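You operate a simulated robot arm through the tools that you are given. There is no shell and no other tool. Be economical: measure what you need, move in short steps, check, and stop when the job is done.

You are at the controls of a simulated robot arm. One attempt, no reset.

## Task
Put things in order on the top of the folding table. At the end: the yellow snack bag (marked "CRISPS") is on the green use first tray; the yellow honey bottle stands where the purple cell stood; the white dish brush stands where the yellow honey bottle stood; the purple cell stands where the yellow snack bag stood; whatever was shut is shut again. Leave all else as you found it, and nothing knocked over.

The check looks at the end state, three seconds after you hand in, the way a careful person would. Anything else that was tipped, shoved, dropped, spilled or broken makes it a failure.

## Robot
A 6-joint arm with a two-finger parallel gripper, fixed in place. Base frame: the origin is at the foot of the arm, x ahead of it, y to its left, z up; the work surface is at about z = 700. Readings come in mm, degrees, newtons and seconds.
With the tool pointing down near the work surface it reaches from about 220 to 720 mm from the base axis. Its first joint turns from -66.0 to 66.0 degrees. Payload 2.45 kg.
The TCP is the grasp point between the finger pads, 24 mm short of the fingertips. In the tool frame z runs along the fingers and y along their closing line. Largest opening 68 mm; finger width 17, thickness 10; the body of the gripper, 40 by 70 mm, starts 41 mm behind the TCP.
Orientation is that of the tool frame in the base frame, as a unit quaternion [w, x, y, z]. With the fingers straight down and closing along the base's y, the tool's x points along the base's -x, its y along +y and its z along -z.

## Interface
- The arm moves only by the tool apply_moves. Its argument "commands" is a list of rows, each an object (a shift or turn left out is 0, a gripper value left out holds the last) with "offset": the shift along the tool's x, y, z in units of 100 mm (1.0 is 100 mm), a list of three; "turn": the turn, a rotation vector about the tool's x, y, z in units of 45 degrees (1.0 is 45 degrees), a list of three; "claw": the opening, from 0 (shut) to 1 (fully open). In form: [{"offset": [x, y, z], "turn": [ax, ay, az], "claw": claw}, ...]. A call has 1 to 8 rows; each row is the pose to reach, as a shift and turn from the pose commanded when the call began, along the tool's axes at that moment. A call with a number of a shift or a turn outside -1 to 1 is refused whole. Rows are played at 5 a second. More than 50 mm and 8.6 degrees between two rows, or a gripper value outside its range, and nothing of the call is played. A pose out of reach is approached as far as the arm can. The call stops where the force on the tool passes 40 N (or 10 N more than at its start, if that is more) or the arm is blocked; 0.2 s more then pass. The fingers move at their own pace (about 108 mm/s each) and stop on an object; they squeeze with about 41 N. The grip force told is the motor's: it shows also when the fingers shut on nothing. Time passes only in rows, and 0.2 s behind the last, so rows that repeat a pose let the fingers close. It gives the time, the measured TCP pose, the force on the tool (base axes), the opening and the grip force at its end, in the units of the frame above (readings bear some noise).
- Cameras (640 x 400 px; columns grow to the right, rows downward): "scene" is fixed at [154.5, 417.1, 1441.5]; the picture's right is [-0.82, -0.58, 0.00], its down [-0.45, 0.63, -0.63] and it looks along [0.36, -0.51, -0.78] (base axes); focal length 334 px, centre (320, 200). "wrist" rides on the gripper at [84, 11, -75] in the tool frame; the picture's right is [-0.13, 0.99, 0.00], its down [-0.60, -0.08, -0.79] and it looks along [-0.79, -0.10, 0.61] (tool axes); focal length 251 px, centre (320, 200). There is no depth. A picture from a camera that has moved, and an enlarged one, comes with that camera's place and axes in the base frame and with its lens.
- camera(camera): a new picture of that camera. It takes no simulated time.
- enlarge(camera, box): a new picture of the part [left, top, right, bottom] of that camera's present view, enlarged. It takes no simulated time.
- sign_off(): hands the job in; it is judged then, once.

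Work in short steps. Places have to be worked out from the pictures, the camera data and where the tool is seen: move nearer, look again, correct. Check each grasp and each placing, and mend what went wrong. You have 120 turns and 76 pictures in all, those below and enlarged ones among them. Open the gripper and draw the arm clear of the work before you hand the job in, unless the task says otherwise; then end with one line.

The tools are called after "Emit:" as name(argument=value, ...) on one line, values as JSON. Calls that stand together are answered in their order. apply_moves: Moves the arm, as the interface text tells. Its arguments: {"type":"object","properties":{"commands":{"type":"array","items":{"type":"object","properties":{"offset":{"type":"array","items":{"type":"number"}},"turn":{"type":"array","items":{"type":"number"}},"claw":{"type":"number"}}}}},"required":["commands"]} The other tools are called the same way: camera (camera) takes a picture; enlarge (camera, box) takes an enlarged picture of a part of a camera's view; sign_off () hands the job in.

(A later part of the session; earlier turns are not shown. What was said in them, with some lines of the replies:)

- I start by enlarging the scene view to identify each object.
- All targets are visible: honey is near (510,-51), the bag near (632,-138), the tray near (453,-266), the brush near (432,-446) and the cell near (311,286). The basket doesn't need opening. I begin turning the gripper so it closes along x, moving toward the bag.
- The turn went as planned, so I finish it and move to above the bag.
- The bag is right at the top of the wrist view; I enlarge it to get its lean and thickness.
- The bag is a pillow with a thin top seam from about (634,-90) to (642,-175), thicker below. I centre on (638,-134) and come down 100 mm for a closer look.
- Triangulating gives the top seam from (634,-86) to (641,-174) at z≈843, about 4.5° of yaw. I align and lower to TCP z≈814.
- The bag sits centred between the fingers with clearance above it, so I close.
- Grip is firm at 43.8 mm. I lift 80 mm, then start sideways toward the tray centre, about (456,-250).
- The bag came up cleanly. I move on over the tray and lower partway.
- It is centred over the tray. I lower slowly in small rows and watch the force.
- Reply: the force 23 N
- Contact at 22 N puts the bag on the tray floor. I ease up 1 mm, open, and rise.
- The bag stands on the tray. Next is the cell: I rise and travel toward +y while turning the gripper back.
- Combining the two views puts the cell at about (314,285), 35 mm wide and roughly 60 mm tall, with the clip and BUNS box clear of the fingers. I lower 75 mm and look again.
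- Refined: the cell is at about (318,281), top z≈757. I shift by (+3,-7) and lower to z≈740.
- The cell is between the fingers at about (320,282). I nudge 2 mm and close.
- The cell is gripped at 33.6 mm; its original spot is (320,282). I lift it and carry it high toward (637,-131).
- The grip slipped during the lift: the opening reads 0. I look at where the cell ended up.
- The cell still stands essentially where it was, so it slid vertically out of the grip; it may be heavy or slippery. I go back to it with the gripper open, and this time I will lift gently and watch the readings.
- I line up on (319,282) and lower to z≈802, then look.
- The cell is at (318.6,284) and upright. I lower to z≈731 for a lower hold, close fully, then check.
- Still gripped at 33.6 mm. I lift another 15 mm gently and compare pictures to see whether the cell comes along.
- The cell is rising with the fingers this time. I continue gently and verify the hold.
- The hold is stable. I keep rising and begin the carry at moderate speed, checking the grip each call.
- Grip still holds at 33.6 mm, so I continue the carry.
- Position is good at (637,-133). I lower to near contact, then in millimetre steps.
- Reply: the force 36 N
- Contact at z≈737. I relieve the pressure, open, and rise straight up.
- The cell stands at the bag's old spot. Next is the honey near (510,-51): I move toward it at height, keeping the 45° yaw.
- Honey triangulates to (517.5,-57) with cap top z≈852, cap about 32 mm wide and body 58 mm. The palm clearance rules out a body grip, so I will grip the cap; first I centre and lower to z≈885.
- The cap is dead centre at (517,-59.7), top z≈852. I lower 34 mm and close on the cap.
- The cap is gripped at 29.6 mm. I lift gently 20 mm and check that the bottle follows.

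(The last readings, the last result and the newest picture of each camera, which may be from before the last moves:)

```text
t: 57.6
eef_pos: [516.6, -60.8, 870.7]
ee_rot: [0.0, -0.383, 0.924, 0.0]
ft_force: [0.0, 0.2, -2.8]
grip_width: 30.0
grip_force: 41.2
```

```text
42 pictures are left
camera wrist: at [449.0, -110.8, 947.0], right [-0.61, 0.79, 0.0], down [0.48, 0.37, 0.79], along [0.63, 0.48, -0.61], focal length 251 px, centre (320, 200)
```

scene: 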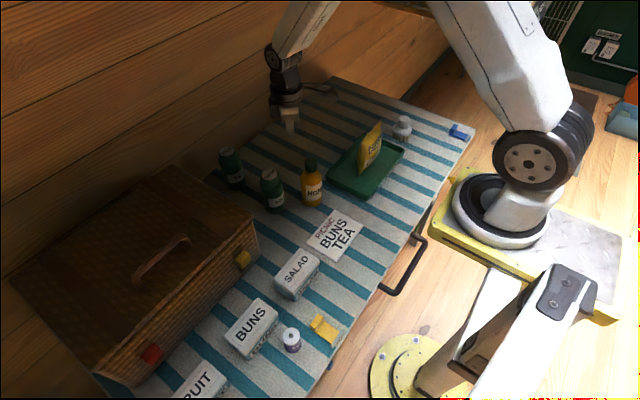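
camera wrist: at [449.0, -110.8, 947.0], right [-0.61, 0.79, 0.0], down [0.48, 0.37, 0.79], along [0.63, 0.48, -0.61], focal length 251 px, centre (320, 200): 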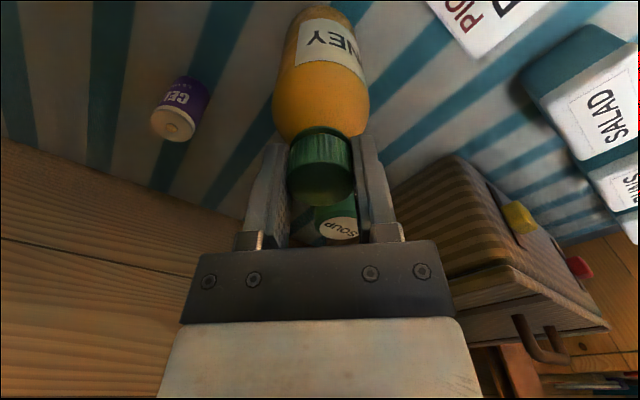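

The bottle follows with no slip. I lift 75 mm more, smoothly.

Emit:
apply_moves(commands=[{"offset": [0, 0, -0.03]}, {"offset": [0, 0, -0.1]}, {"offset": [0, 0, -0.2]}, {"offset": [0, 0, -0.32]}, {"offset": [0, 0, -0.45]}, {"offset": [0, 0, -0.57]}, {"offset": [0, 0, -0.68]}, {"offset": [0, 0, -0.75]}])

Emit:
apply_moves(commands=[{"offset": [-0.02, 0.06, 0]}, {"offset": [-0.04, 0.16, 0]}, {"offset": [-0.08, 0.3, 0]}, {"offset": [-0.12, 0.45, 0]}, {"offset": [-0.16, 0.6, 0]}, {"offset": [-0.2, 0.75, 0]}, {"offset": [-0.235, 0.88, 0]}, {"offset": [-0.256, 0.95, 0]}])

```text
t: 59.4
eef_pos: [517.6, -60.7, 946.8]
ee_rot: [0.0, -0.382, 0.924, 0.0]
ft_force: [-0.1, -1.0, -4.1]
grip_width: 29.8
grip_force: 41.6
```

```text
t: 61.2
eef_pos: [468.5, 25.1, 946.1]
ee_rot: [0.0, -0.383, 0.924, 0.001]
ft_force: [0.9, 0.0, -2.9]
grip_width: 29.5
grip_force: 41.3
```

Grip is holding at 29.5–30 mm with about 3 N of weight. I continue the carry.

Emit:
apply_moves(commands=[{"offset": [-0.02, 0.06, 0]}, {"offset": [-0.04, 0.16, 0]}, {"offset": [-0.08, 0.3, 0]}, {"offset": [-0.12, 0.45, 0]}, {"offset": [-0.16, 0.6, 0]}, {"offset": [-0.2, 0.75, 0]}, {"offset": [-0.235, 0.88, 0]}, {"offset": [-0.256, 0.95, 0]}])

Emit:
apply_moves(commands=[{"offset": [-0.02, 0.06, 0]}, {"offset": [-0.04, 0.16, 0]}, {"offset": [-0.08, 0.3, 0]}, {"offset": [-0.12, 0.45, 0]}, {"offset": [-0.16, 0.6, 0]}, {"offset": [-0.2, 0.75, 0]}, {"offset": [-0.235, 0.88, 0]}, {"offset": [-0.256, 0.95, 0]}])

Emit:
apply_moves(commands=[{"offset": [-0.02, 0.06, 0]}, {"offset": [-0.04, 0.16, 0]}, {"offset": [-0.08, 0.3, 0]}, {"offset": [-0.12, 0.45, 0]}, {"offset": [-0.16, 0.6, 0]}, {"offset": [-0.2, 0.75, 0]}, {"offset": [-0.235, 0.88, 0]}, {"offset": [-0.256, 0.95, 0]}])

Emit:
enlarge(camera="scene", box=[200, 230, 400, 380])

Emit:
camera(camera="wrist")

```text
t: 63.0
eef_pos: [419.0, 110.6, 945.1]
ee_rot: [0.0, -0.383, 0.924, 0.0]
ft_force: [0.0, 0.3, -3.3]
grip_width: 29.6
grip_force: 40.7
```

```text
t: 64.8
eef_pos: [370.9, 195.9, 946.1]
ee_rot: [0.0, -0.384, 0.924, 0.001]
ft_force: [0.5, 1.0, -2.3]
grip_width: 29.4
grip_force: 41.3
```

```text
t: 66.6
eef_pos: [320.2, 280.3, 947.4]
ee_rot: [0.0, -0.383, 0.924, -0.001]
ft_force: [0.4, -0.7, -3.6]
grip_width: 29.7
grip_force: 41.3
```

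```text
2.67 times, centred on (300, 305) of scene
camera zoom: at [154.5, 417.1, 1441.4], right [-0.82, -0.58, 0.0], down [-0.45, 0.63, -0.63], along [0.36, -0.51, -0.78], focal length 890 px, centre (373, -80)
```

zoom: 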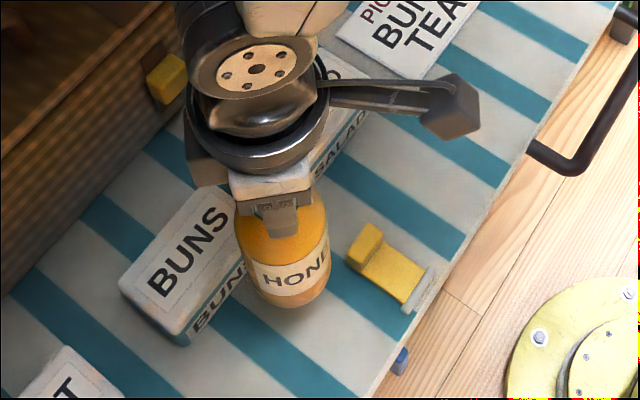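

```text
40 pictures are left
camera wrist: at [252.0, 230.4, 1021.6], right [-0.61, 0.79, 0.0], down [0.48, 0.37, 0.79], along [0.63, 0.48, -0.61], focal length 251 px, centre (320, 200)
```

wrist: 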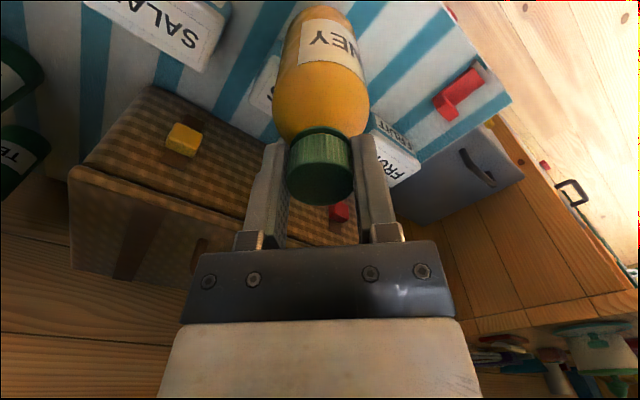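

Nicely placed over the cell's old spot. I lower with a small correction, slowing near contact.

Emit:
apply_moves(commands=[{"offset": [-0.01, 0.01, 0.06]}, {"offset": [-0.01, 0.01, 0.18]}, {"offset": [-0.01, 0.01, 0.32]}, {"offset": [-0.01, 0.01, 0.47]}, {"offset": [-0.01, 0.01, 0.62]}, {"offset": [-0.01, 0.01, 0.75]}, {"offset": [-0.01, 0.01, 0.84]}, {"offset": [-0.01, 0.01, 0.89]}])

Emit:
apply_moves(commands=[{"offset": [0, 0, 0.01]}, {"offset": [0, 0, 0.02]}, {"offset": [0, 0, 0.03]}, {"offset": [0, 0, 0.04]}, {"offset": [0, 0, 0.05]}])

```text
t: 68.4
eef_pos: [321.2, 281.9, 858.3]
ee_rot: [0.0, -0.383, 0.924, -0.001]
ft_force: [-0.1, -1.2, -2.3]
grip_width: 29.5
grip_force: 40.5
```

```text
t: 69.6
eef_pos: [320.7, 282.7, 852.0]
ee_rot: [0.001, -0.382, 0.924, 0.0]
ft_force: [-0.6, -0.9, -2.4]
grip_width: 29.2
grip_force: 40.9
```

Emit:
apply_moves(commands=[{"offset": [0, 0, 0.01]}, {"offset": [0, 0, 0.02]}, {"offset": [0, 0, 0.02]}])

```text
t: 70.4
eef_pos: [321.2, 282.6, 850.7]
ee_rot: [0.002, -0.383, 0.924, 0.0]
ft_force: [0.6, -1.2, 4.5]
grip_width: 29.6
grip_force: 40.7
```

Light contact (force turned positive). I release and rise.

Emit:
apply_moves(commands=[{"offset": [0, 0, 0], "claw": 1}, {"offset": [0, 0, 0], "claw": 1}, {"offset": [0, 0, 0], "claw": 1}, {"offset": [0, 0, -0.15]}, {"offset": [0, 0, -0.4]}, {"offset": [0, 0, -0.7]}, {"offset": [0, 0, -1.0]}])

Emit:
enlarge(camera="scene", box=[200, 230, 400, 380])

```text
t: 72.0
eef_pos: [320.7, 283.0, 949.5]
ee_rot: [-0.001, -0.382, 0.924, 0.0]
ft_force: [-0.1, 0.1, -0.1]
grip_width: 68.0
grip_force: 0.1
```

```text
2.67 times, centred on (300, 305) of scene
camera zoom: at [154.5, 417.1, 1441.5], right [-0.82, -0.58, 0.0], down [-0.45, 0.63, -0.63], along [0.36, -0.51, -0.78], focal length 890 px, centre (373, -80)
```

zoom: 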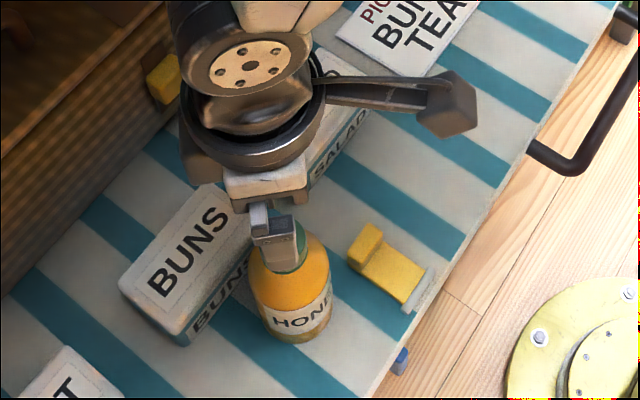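

Honey stands upright at the cell's old spot. Now the long move to the brush near (432,-446).

Emit:
apply_moves(commands=[{"offset": [0.24, -0.33, 0]}, {"offset": [0.48, -0.66, 0]}, {"offset": [0.73, -0.99, 0]}])

Emit:
apply_moves(commands=[{"offset": [0.24, -0.33, 0]}, {"offset": [0.48, -0.66, 0]}, {"offset": [0.73, -0.99, 0]}])

Emit:
apply_moves(commands=[{"offset": [0.24, -0.33, 0]}, {"offset": [0.48, -0.66, 0]}, {"offset": [0.73, -0.99, 0]}])

Emit:
apply_moves(commands=[{"offset": [0.24, -0.33, 0]}, {"offset": [0.48, -0.66, 0]}, {"offset": [0.73, -0.99, 0]}])

Emit:
apply_moves(commands=[{"offset": [0.24, -0.33, 0]}, {"offset": [0.48, -0.66, 0]}, {"offset": [0.73, -0.99, 0]}])

Emit:
camera(camera="wrist")

Emit:
enlarge(camera="scene", box=[340, 80, 480, 170])

```text
t: 72.8
eef_pos: [339.2, 161.9, 949.9]
ee_rot: [0.0, -0.383, 0.924, 0.001]
ft_force: [-0.7, -0.4, 0.1]
grip_width: 67.9
grip_force: 0.0
```

```text
t: 73.6
eef_pos: [357.4, 38.5, 949.4]
ee_rot: [0.0, -0.383, 0.924, 0.0]
ft_force: [0.1, -0.9, -0.4]
grip_width: 67.9
grip_force: 0.1
```

```text
t: 74.4
eef_pos: [375.1, -82.7, 950.4]
ee_rot: [0.0, -0.383, 0.924, 0.0]
ft_force: [0.2, 0.0, 0.2]
grip_width: 67.9
grip_force: 0.0
```

```text
t: 75.2
eef_pos: [395.5, -203.6, 948.2]
ee_rot: [0.0, -0.383, 0.924, 0.0]
ft_force: [0.3, 0.0, -0.1]
grip_width: 68.4
grip_force: 0.0
```

```text
t: 76.0
eef_pos: [413.8, -327.2, 950.5]
ee_rot: [0.0, -0.383, 0.924, 0.0]
ft_force: [0.0, -0.4, -0.2]
grip_width: 67.9
grip_force: 0.0
```

```text
38 pictures are left
camera wrist: at [345.2, -377.4, 1026.1], right [-0.61, 0.79, 0.0], down [0.48, 0.37, 0.79], along [0.63, 0.48, -0.61], focal length 251 px, centre (320, 200)
```

wrist: 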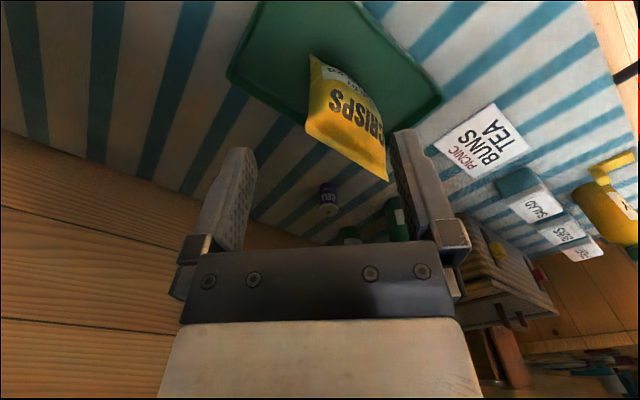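

```text
4.44 times, centred on (410, 125) of scene
camera zoom: at [154.5, 417.1, 1441.5], right [-0.82, -0.58, 0.0], down [-0.45, 0.63, -0.63], along [0.36, -0.51, -0.78], focal length 1483 px, centre (-80, 533)
```

zoom: 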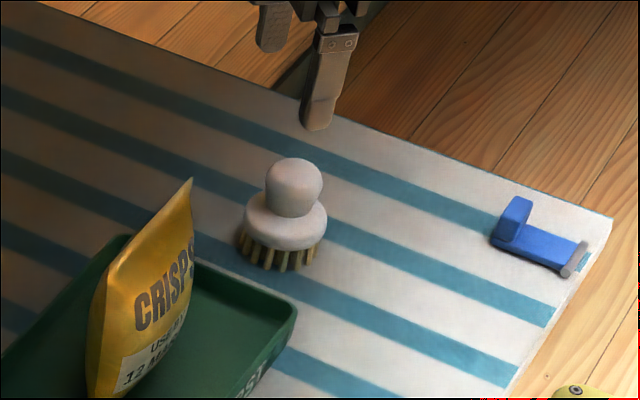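

The brush is at about (431,-449), knob about 41 mm wide near z≈762, collar about 59 mm. I move over it and lower for a look.

Emit:
apply_moves(commands=[{"offset": [0.24, -0.33, 0]}, {"offset": [0.48, -0.65, 0]}, {"offset": [0.73, -0.97, 0]}, {"offset": [0.73, -0.97, 0.4]}, {"offset": [0.73, -0.97, 0.8]}])

Emit:
camera(camera="wrist")

Emit:
enlarge(camera="scene", box=[360, 90, 460, 155])

```text
t: 77.2
eef_pos: [431.0, -445.9, 869.1]
ee_rot: [0.0, -0.383, 0.924, 0.0]
ft_force: [-0.2, -0.2, -0.4]
grip_width: 67.9
grip_force: 0.0
```

```text
36 pictures are left
camera wrist: at [363.5, -495.2, 945.8], right [-0.61, 0.79, 0.0], down [0.48, 0.37, 0.79], along [0.63, 0.48, -0.61], focal length 251 px, centre (320, 200)
```

wrist: 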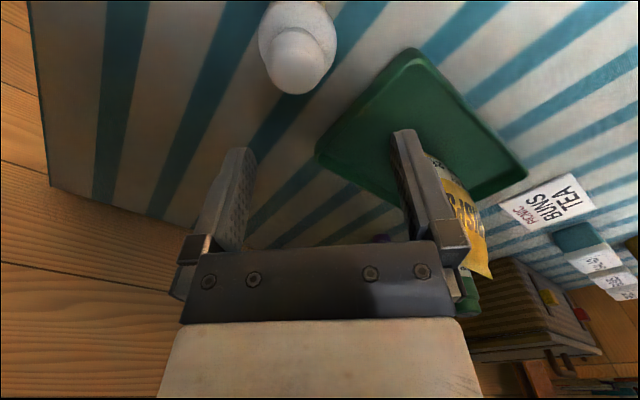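

```text
6.15 times, centred on (410, 122) of scene
camera zoom: at [154.5, 417.1, 1441.5], right [-0.82, -0.58, 0.0], down [-0.45, 0.63, -0.63], along [0.36, -0.51, -0.78], focal length 2053 px, centre (-234, 677)
```

zoom: 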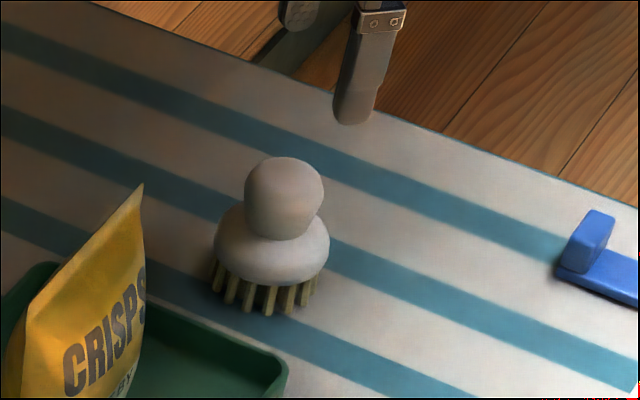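

Triangulation puts the knob centre at about (435.5,-454.5,754). I shift there and lower to z≈805 to check.

Emit:
apply_moves(commands=[{"offset": [0.03, -0.09, 0]}, {"offset": [0.03, -0.09, 0.35]}, {"offset": [0.03, -0.09, 0.64]}])

Emit:
camera(camera="wrist")

Emit:
enlarge(camera="scene", box=[360, 90, 460, 155])

```text
t: 78.0
eef_pos: [435.2, -454.4, 805.4]
ee_rot: [0.0, -0.384, 0.923, -0.001]
ft_force: [-0.5, 0.6, 0.3]
grip_width: 68.1
grip_force: 0.0
```

```text
34 pictures are left
camera wrist: at [367.6, -505.4, 881.6], right [-0.61, 0.79, 0.0], down [0.48, 0.37, 0.79], along [0.63, 0.48, -0.61], focal length 251 px, centre (320, 200)
```

wrist: 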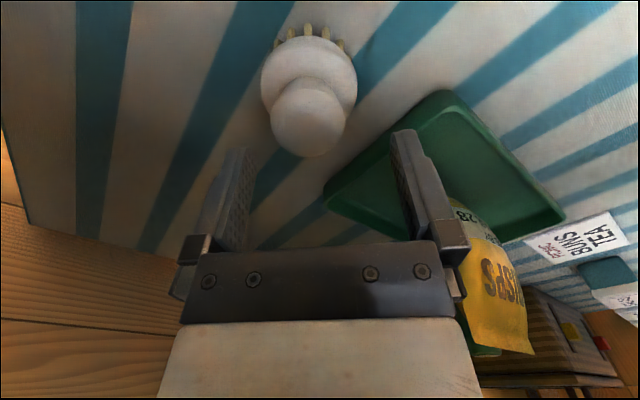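

```text
6.15 times, centred on (410, 122) of scene
camera zoom: at [154.5, 417.1, 1441.5], right [-0.82, -0.58, 0.0], down [-0.45, 0.63, -0.63], along [0.36, -0.51, -0.78], focal length 2053 px, centre (-234, 677)
```

zoom: 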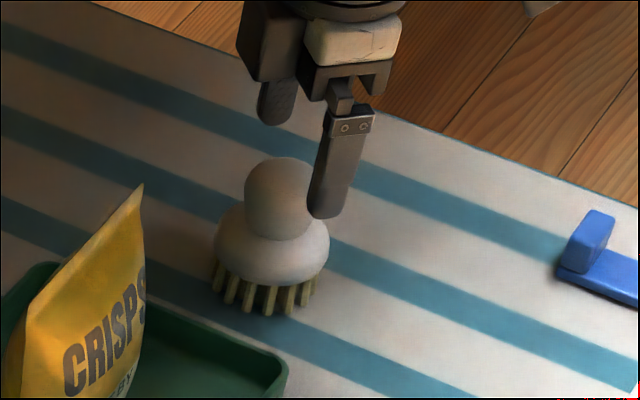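

The closer view puts the knob at about (438,-460). I shift and lower to z≈766, keeping the tips above the collar, then look before closing.

Emit:
apply_moves(commands=[{"offset": [0.02, -0.06, 0]}, {"offset": [0.02, -0.06, 0.2]}, {"offset": [0.02, -0.06, 0.33]}, {"offset": [0.02, -0.06, 0.4]}])

Emit:
camera(camera="wrist")

Emit:
enlarge(camera="scene", box=[360, 90, 460, 155])

```text
t: 79.0
eef_pos: [436.6, -460.5, 765.2]
ee_rot: [0.0, -0.382, 0.924, 0.0]
ft_force: [0.5, -0.8, 0.0]
grip_width: 67.9
grip_force: 0.0
```

```text
32 pictures are left
camera wrist: at [368.4, -510.7, 841.8], right [-0.61, 0.79, 0.0], down [0.48, 0.37, 0.79], along [0.63, 0.48, -0.61], focal length 251 px, centre (320, 200)
```

wrist: 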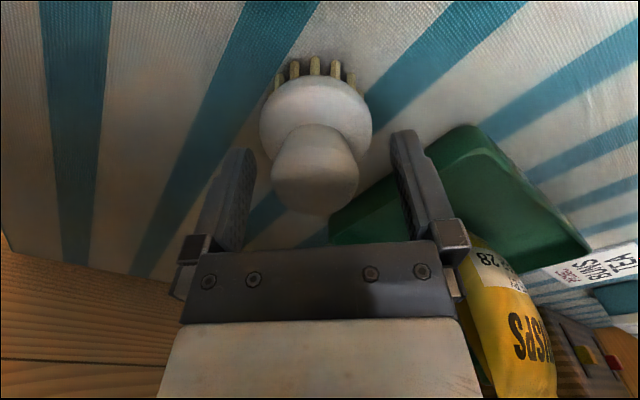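

```text
6.15 times, centred on (410, 122) of scene
camera zoom: at [154.5, 417.1, 1441.5], right [-0.82, -0.58, 0.0], down [-0.45, 0.63, -0.63], along [0.36, -0.51, -0.78], focal length 2053 px, centre (-234, 677)
```

zoom: 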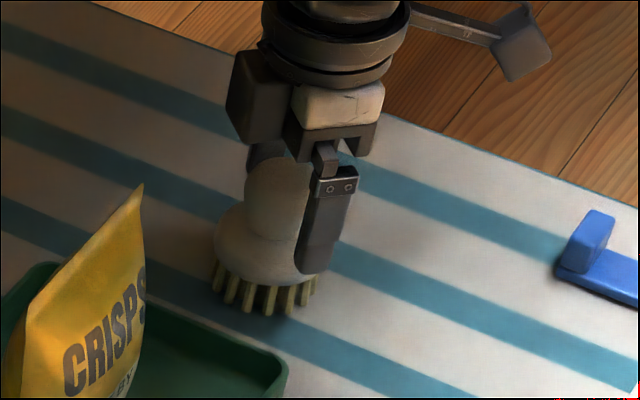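

The knob is between the fingers, offset about 3 mm. I correct, rise 3 mm for collar clearance, and close.

Emit:
apply_moves(commands=[{"offset": [0, -0.03, -0.03]}, {"offset": [0, -0.03, -0.03], "claw": 0}, {"offset": [0, -0.03, -0.03], "claw": 0}, {"offset": [0, -0.03, -0.03], "claw": 0}, {"offset": [0, -0.03, -0.03], "claw": 0}, {"offset": [0, -0.03, -0.03], "claw": 0}])

Emit:
camera(camera="wrist")

```text
t: 80.4
eef_pos: [438.6, -462.1, 768.8]
ee_rot: [0.0, -0.382, 0.924, 0.0]
ft_force: [0.2, -1.1, 0.0]
grip_width: 36.0
grip_force: 40.4
```

```text
30 pictures are left
camera wrist: at [371.1, -513.3, 844.8], right [-0.61, 0.79, 0.0], down [0.48, 0.37, 0.79], along [0.63, 0.48, -0.61], focal length 251 px, centre (320, 200)
```

wrist: 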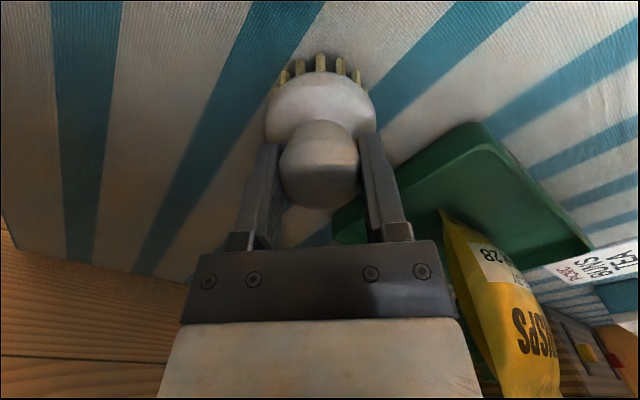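

Knob gripped at 36 mm. I lift gently and check.

Emit:
apply_moves(commands=[{"offset": [0, 0, -0.01]}, {"offset": [0, 0, -0.03]}, {"offset": [0, 0, -0.06]}, {"offset": [0, 0, -0.1]}, {"offset": [0, 0, -0.15]}, {"offset": [0, 0, -0.2]}, {"offset": [0, 0, -0.25]}, {"offset": [0, 0, -0.28]}])

Emit:
camera(camera="wrist")

```text
t: 82.2
eef_pos: [438.1, -462.1, 796.3]
ee_rot: [0.001, -0.382, 0.924, 0.0]
ft_force: [0.0, -0.2, -0.2]
grip_width: 35.8
grip_force: 41.1
```

```text
29 pictures are left
camera wrist: at [371.2, -512.7, 873.0], right [-0.61, 0.79, 0.0], down [0.48, 0.37, 0.79], along [0.63, 0.48, -0.61], focal length 251 px, centre (320, 200)
```

wrist: 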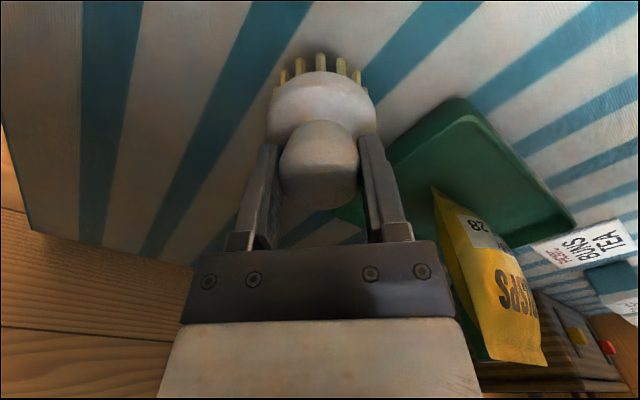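

The brush follows. I raise to about 945 to clear the bag.

Emit:
apply_moves(commands=[{"offset": [0, 0, -0.04]}, {"offset": [0, 0, -0.13]}, {"offset": [0, 0, -0.26]}, {"offset": [0, 0, -0.42]}, {"offset": [0, 0, -0.6]}, {"offset": [0, 0, -0.77]}, {"offset": [0, 0, -0.91]}, {"offset": [0, 0, -1.0]}])

Emit:
apply_moves(commands=[{"offset": [0, 0, -0.05]}, {"offset": [-0.03, 0.02, -0.14]}, {"offset": [-0.12, 0.08, -0.26]}, {"offset": [-0.25, 0.17, -0.38]}, {"offset": [-0.41, 0.28, -0.47]}, {"offset": [-0.58, 0.39, -0.5]}, {"offset": [-0.74, 0.5, -0.5]}, {"offset": [-0.85, 0.57, -0.5]}])

```text
t: 84.0
eef_pos: [439.7, -462.8, 896.8]
ee_rot: [0.0, -0.383, 0.924, 0.0]
ft_force: [-0.3, 0.0, -0.6]
grip_width: 36.1
grip_force: 40.5
```

```text
t: 85.8
eef_pos: [458.4, -360.8, 946.7]
ee_rot: [0.0, -0.383, 0.924, 0.0]
ft_force: [0.0, -0.4, 0.4]
grip_width: 35.7
grip_force: 40.9
```

Still holding at 36 mm. I continue the carry toward (517,-59).

Emit:
apply_moves(commands=[{"offset": [-0.05, 0.03, 0]}, {"offset": [-0.14, 0.09, 0]}, {"offset": [-0.26, 0.17, 0]}, {"offset": [-0.4, 0.27, 0]}, {"offset": [-0.54, 0.36, 0]}, {"offset": [-0.68, 0.46, 0]}, {"offset": [-0.79, 0.53, 0]}, {"offset": [-0.85, 0.57, 0]}])

Emit:
apply_moves(commands=[{"offset": [-0.05, 0.03, 0]}, {"offset": [-0.14, 0.09, 0]}, {"offset": [-0.26, 0.17, 0]}, {"offset": [-0.4, 0.27, 0]}, {"offset": [-0.54, 0.36, 0]}, {"offset": [-0.68, 0.46, 0]}, {"offset": [-0.79, 0.53, 0]}, {"offset": [-0.85, 0.57, 0]}])

Emit:
apply_moves(commands=[{"offset": [-0.05, 0.03, 0]}, {"offset": [-0.14, 0.09, 0]}, {"offset": [-0.26, 0.17, 0]}, {"offset": [-0.4, 0.27, 0]}, {"offset": [-0.54, 0.36, 0]}, {"offset": [-0.68, 0.46, 0]}, {"offset": [-0.79, 0.53, 0]}, {"offset": [-0.85, 0.57, 0]}])

Emit:
enlarge(camera="scene", box=[220, 80, 420, 220])

```text
t: 87.6
eef_pos: [478.4, -261.3, 946.9]
ee_rot: [0.0, -0.383, 0.924, 0.0]
ft_force: [0.0, 0.7, -1.3]
grip_width: 35.7
grip_force: 41.6
```

```text
t: 89.4
eef_pos: [498.5, -161.5, 947.8]
ee_rot: [0.0, -0.385, 0.923, 0.0]
ft_force: [0.1, 0.1, -1.0]
grip_width: 36.1
grip_force: 40.8
```

```text
t: 91.2
eef_pos: [518.5, -60.5, 946.5]
ee_rot: [0.001, -0.382, 0.924, 0.0]
ft_force: [0.3, -0.5, -0.3]
grip_width: 35.8
grip_force: 41.4
```

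```text
2.86 times, centred on (320, 150) of scene
camera zoom: at [154.5, 417.1, 1441.5], right [-0.82, -0.58, 0.0], down [-0.45, 0.63, -0.63], along [0.36, -0.51, -0.78], focal length 953 px, centre (320, 343)
```

zoom: 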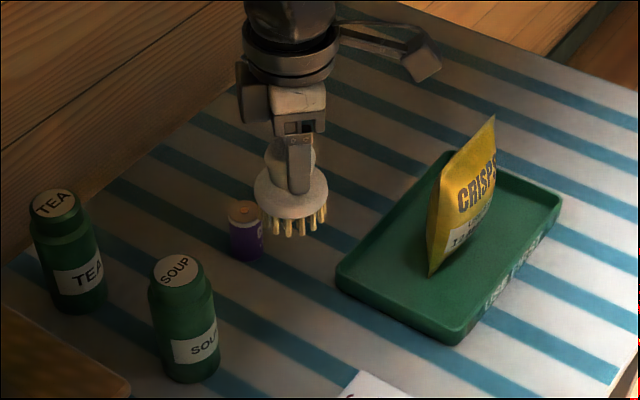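

On station at (518,-60). I lower towards z≈769 gradually.

Emit:
apply_moves(commands=[{"offset": [0, 0, 0.05]}, {"offset": [0, 0, 0.15]}, {"offset": [0, 0, 0.3]}, {"offset": [0, 0, 0.47]}, {"offset": [0, 0, 0.64]}, {"offset": [0, 0, 0.8]}, {"offset": [0, 0, 0.93]}, {"offset": [0, 0, 1.0]}])

Emit:
apply_moves(commands=[{"offset": [0, 0, 0.08]}, {"offset": [0, 0, 0.2]}, {"offset": [0, 0, 0.34]}, {"offset": [0, 0, 0.48]}, {"offset": [0, 0, 0.6]}, {"offset": [0, 0, 0.68]}, {"offset": [0, 0, 0.71]}, {"offset": [0, 0, 0.72]}])

Emit:
apply_moves(commands=[{"offset": [0, 0, 0.01]}, {"offset": [0, 0, 0.02]}, {"offset": [0, 0, 0.03]}, {"offset": [0, 0, 0.04]}])

```text
t: 93.0
eef_pos: [518.7, -60.2, 846.6]
ee_rot: [0.0, -0.382, 0.924, 0.0]
ft_force: [0.3, -0.4, 0.1]
grip_width: 35.9
grip_force: 41.1
```

```text
t: 94.8
eef_pos: [517.2, -61.7, 775.0]
ee_rot: [-0.001, -0.384, 0.923, 0.001]
ft_force: [0.6, 0.7, -0.7]
grip_width: 36.1
grip_force: 41.2
```

```text
t: 95.8
eef_pos: [517.8, -61.5, 770.7]
ee_rot: [0.0, -0.384, 0.923, 0.0]
ft_force: [0.2, -0.2, -0.1]
grip_width: 36.0
grip_force: 41.4
```

Emit:
apply_moves(commands=[{"offset": [0, 0, 0.01]}, {"offset": [0, 0, 0.02]}, {"offset": [0, 0, 0.025]}])

```text
t: 96.6
eef_pos: [518.7, -59.8, 768.4]
ee_rot: [0.001, -0.384, 0.924, 0.0]
ft_force: [-0.7, 0.8, 4.7]
grip_width: 36.0
grip_force: 41.2
```

Light contact at z≈768. I release and rise, then check everything.

Emit:
apply_moves(commands=[{"claw": 1}, {"claw": 1}, {"claw": 1}, {"offset": [0, 0, -0.1]}, {"offset": [0, 0, -0.35]}, {"offset": [0, 0, -0.7]}, {"offset": [0, 0, -1.0]}])

Emit:
apply_moves(commands=[{"offset": [0, 0, -0.4]}, {"offset": [0, 0, -0.8]}, {"offset": [0.3, 0.3, -1.0]}, {"offset": [0.6, 0.3, -1.0]}])

Emit:
camera(camera="scene")

Emit:
enlarge(camera="scene", box=[200, 90, 420, 230])

Emit:
enlarge(camera="scene", box=[80, 225, 360, 400])

```text
t: 98.2
eef_pos: [518.3, -61.1, 869.1]
ee_rot: [0.0, -0.383, 0.924, 0.0]
ft_force: [0.0, 0.2, -0.1]
grip_width: 67.9
grip_force: 0.1
```

```text
t: 99.2
eef_pos: [454.3, -82.6, 968.7]
ee_rot: [0.0, -0.383, 0.924, 0.0]
ft_force: [-0.2, 0.0, -0.2]
grip_width: 68.1
grip_force: 0.1
```

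```text
27 pictures are left
```

scene: 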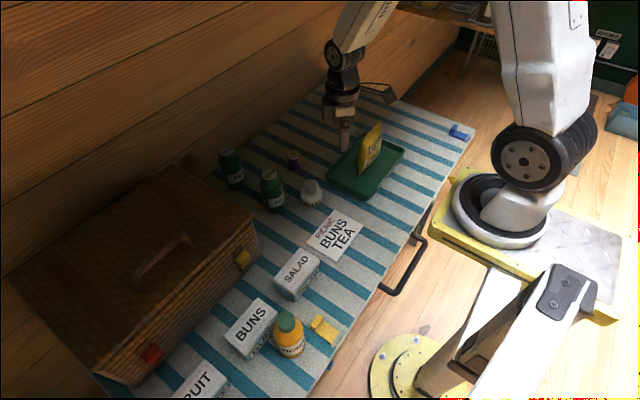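

```text
2.86 times, centred on (310, 160) of scene
camera zoom: at [154.4, 417.1, 1441.5], right [-0.82, -0.58, 0.0], down [-0.45, 0.63, -0.63], along [0.36, -0.51, -0.78], focal length 953 px, centre (349, 314)
```

zoom: 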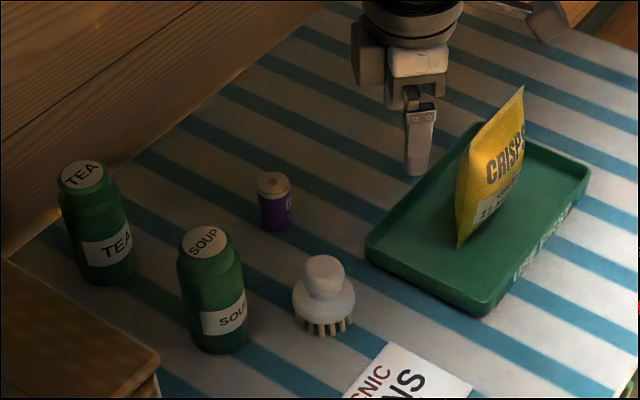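

```text
2.29 times, centred on (220, 312) of scene
camera zoom: at [154.4, 417.1, 1441.5], right [-0.82, -0.58, 0.0], down [-0.45, 0.63, -0.63], along [0.36, -0.51, -0.78], focal length 763 px, centre (549, -57)
```

zoom: 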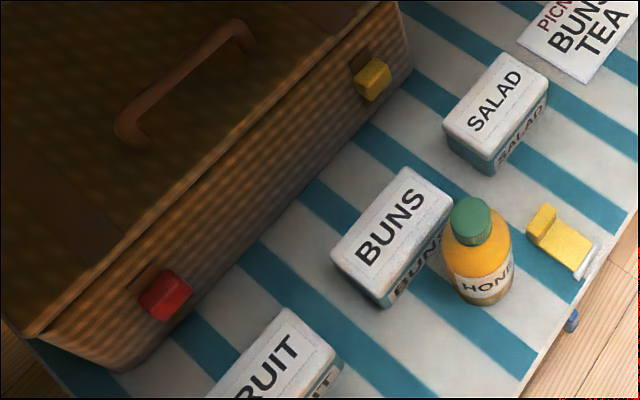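

Everything stands as required and the neighbours are unchanged. The gripper is open and clear of the work, so I hand in.

Emit:
sign_off()

```text
The job is handed in.
```

The job is handed in: the crisps bag stands on the green tray, the honey bottle stands where the cell was, the brush stands where the honey was, and the cell stands where the bag was. The basket was never opened. The cell slipped from the grip on the first lift, stayed upright, and held on the second.
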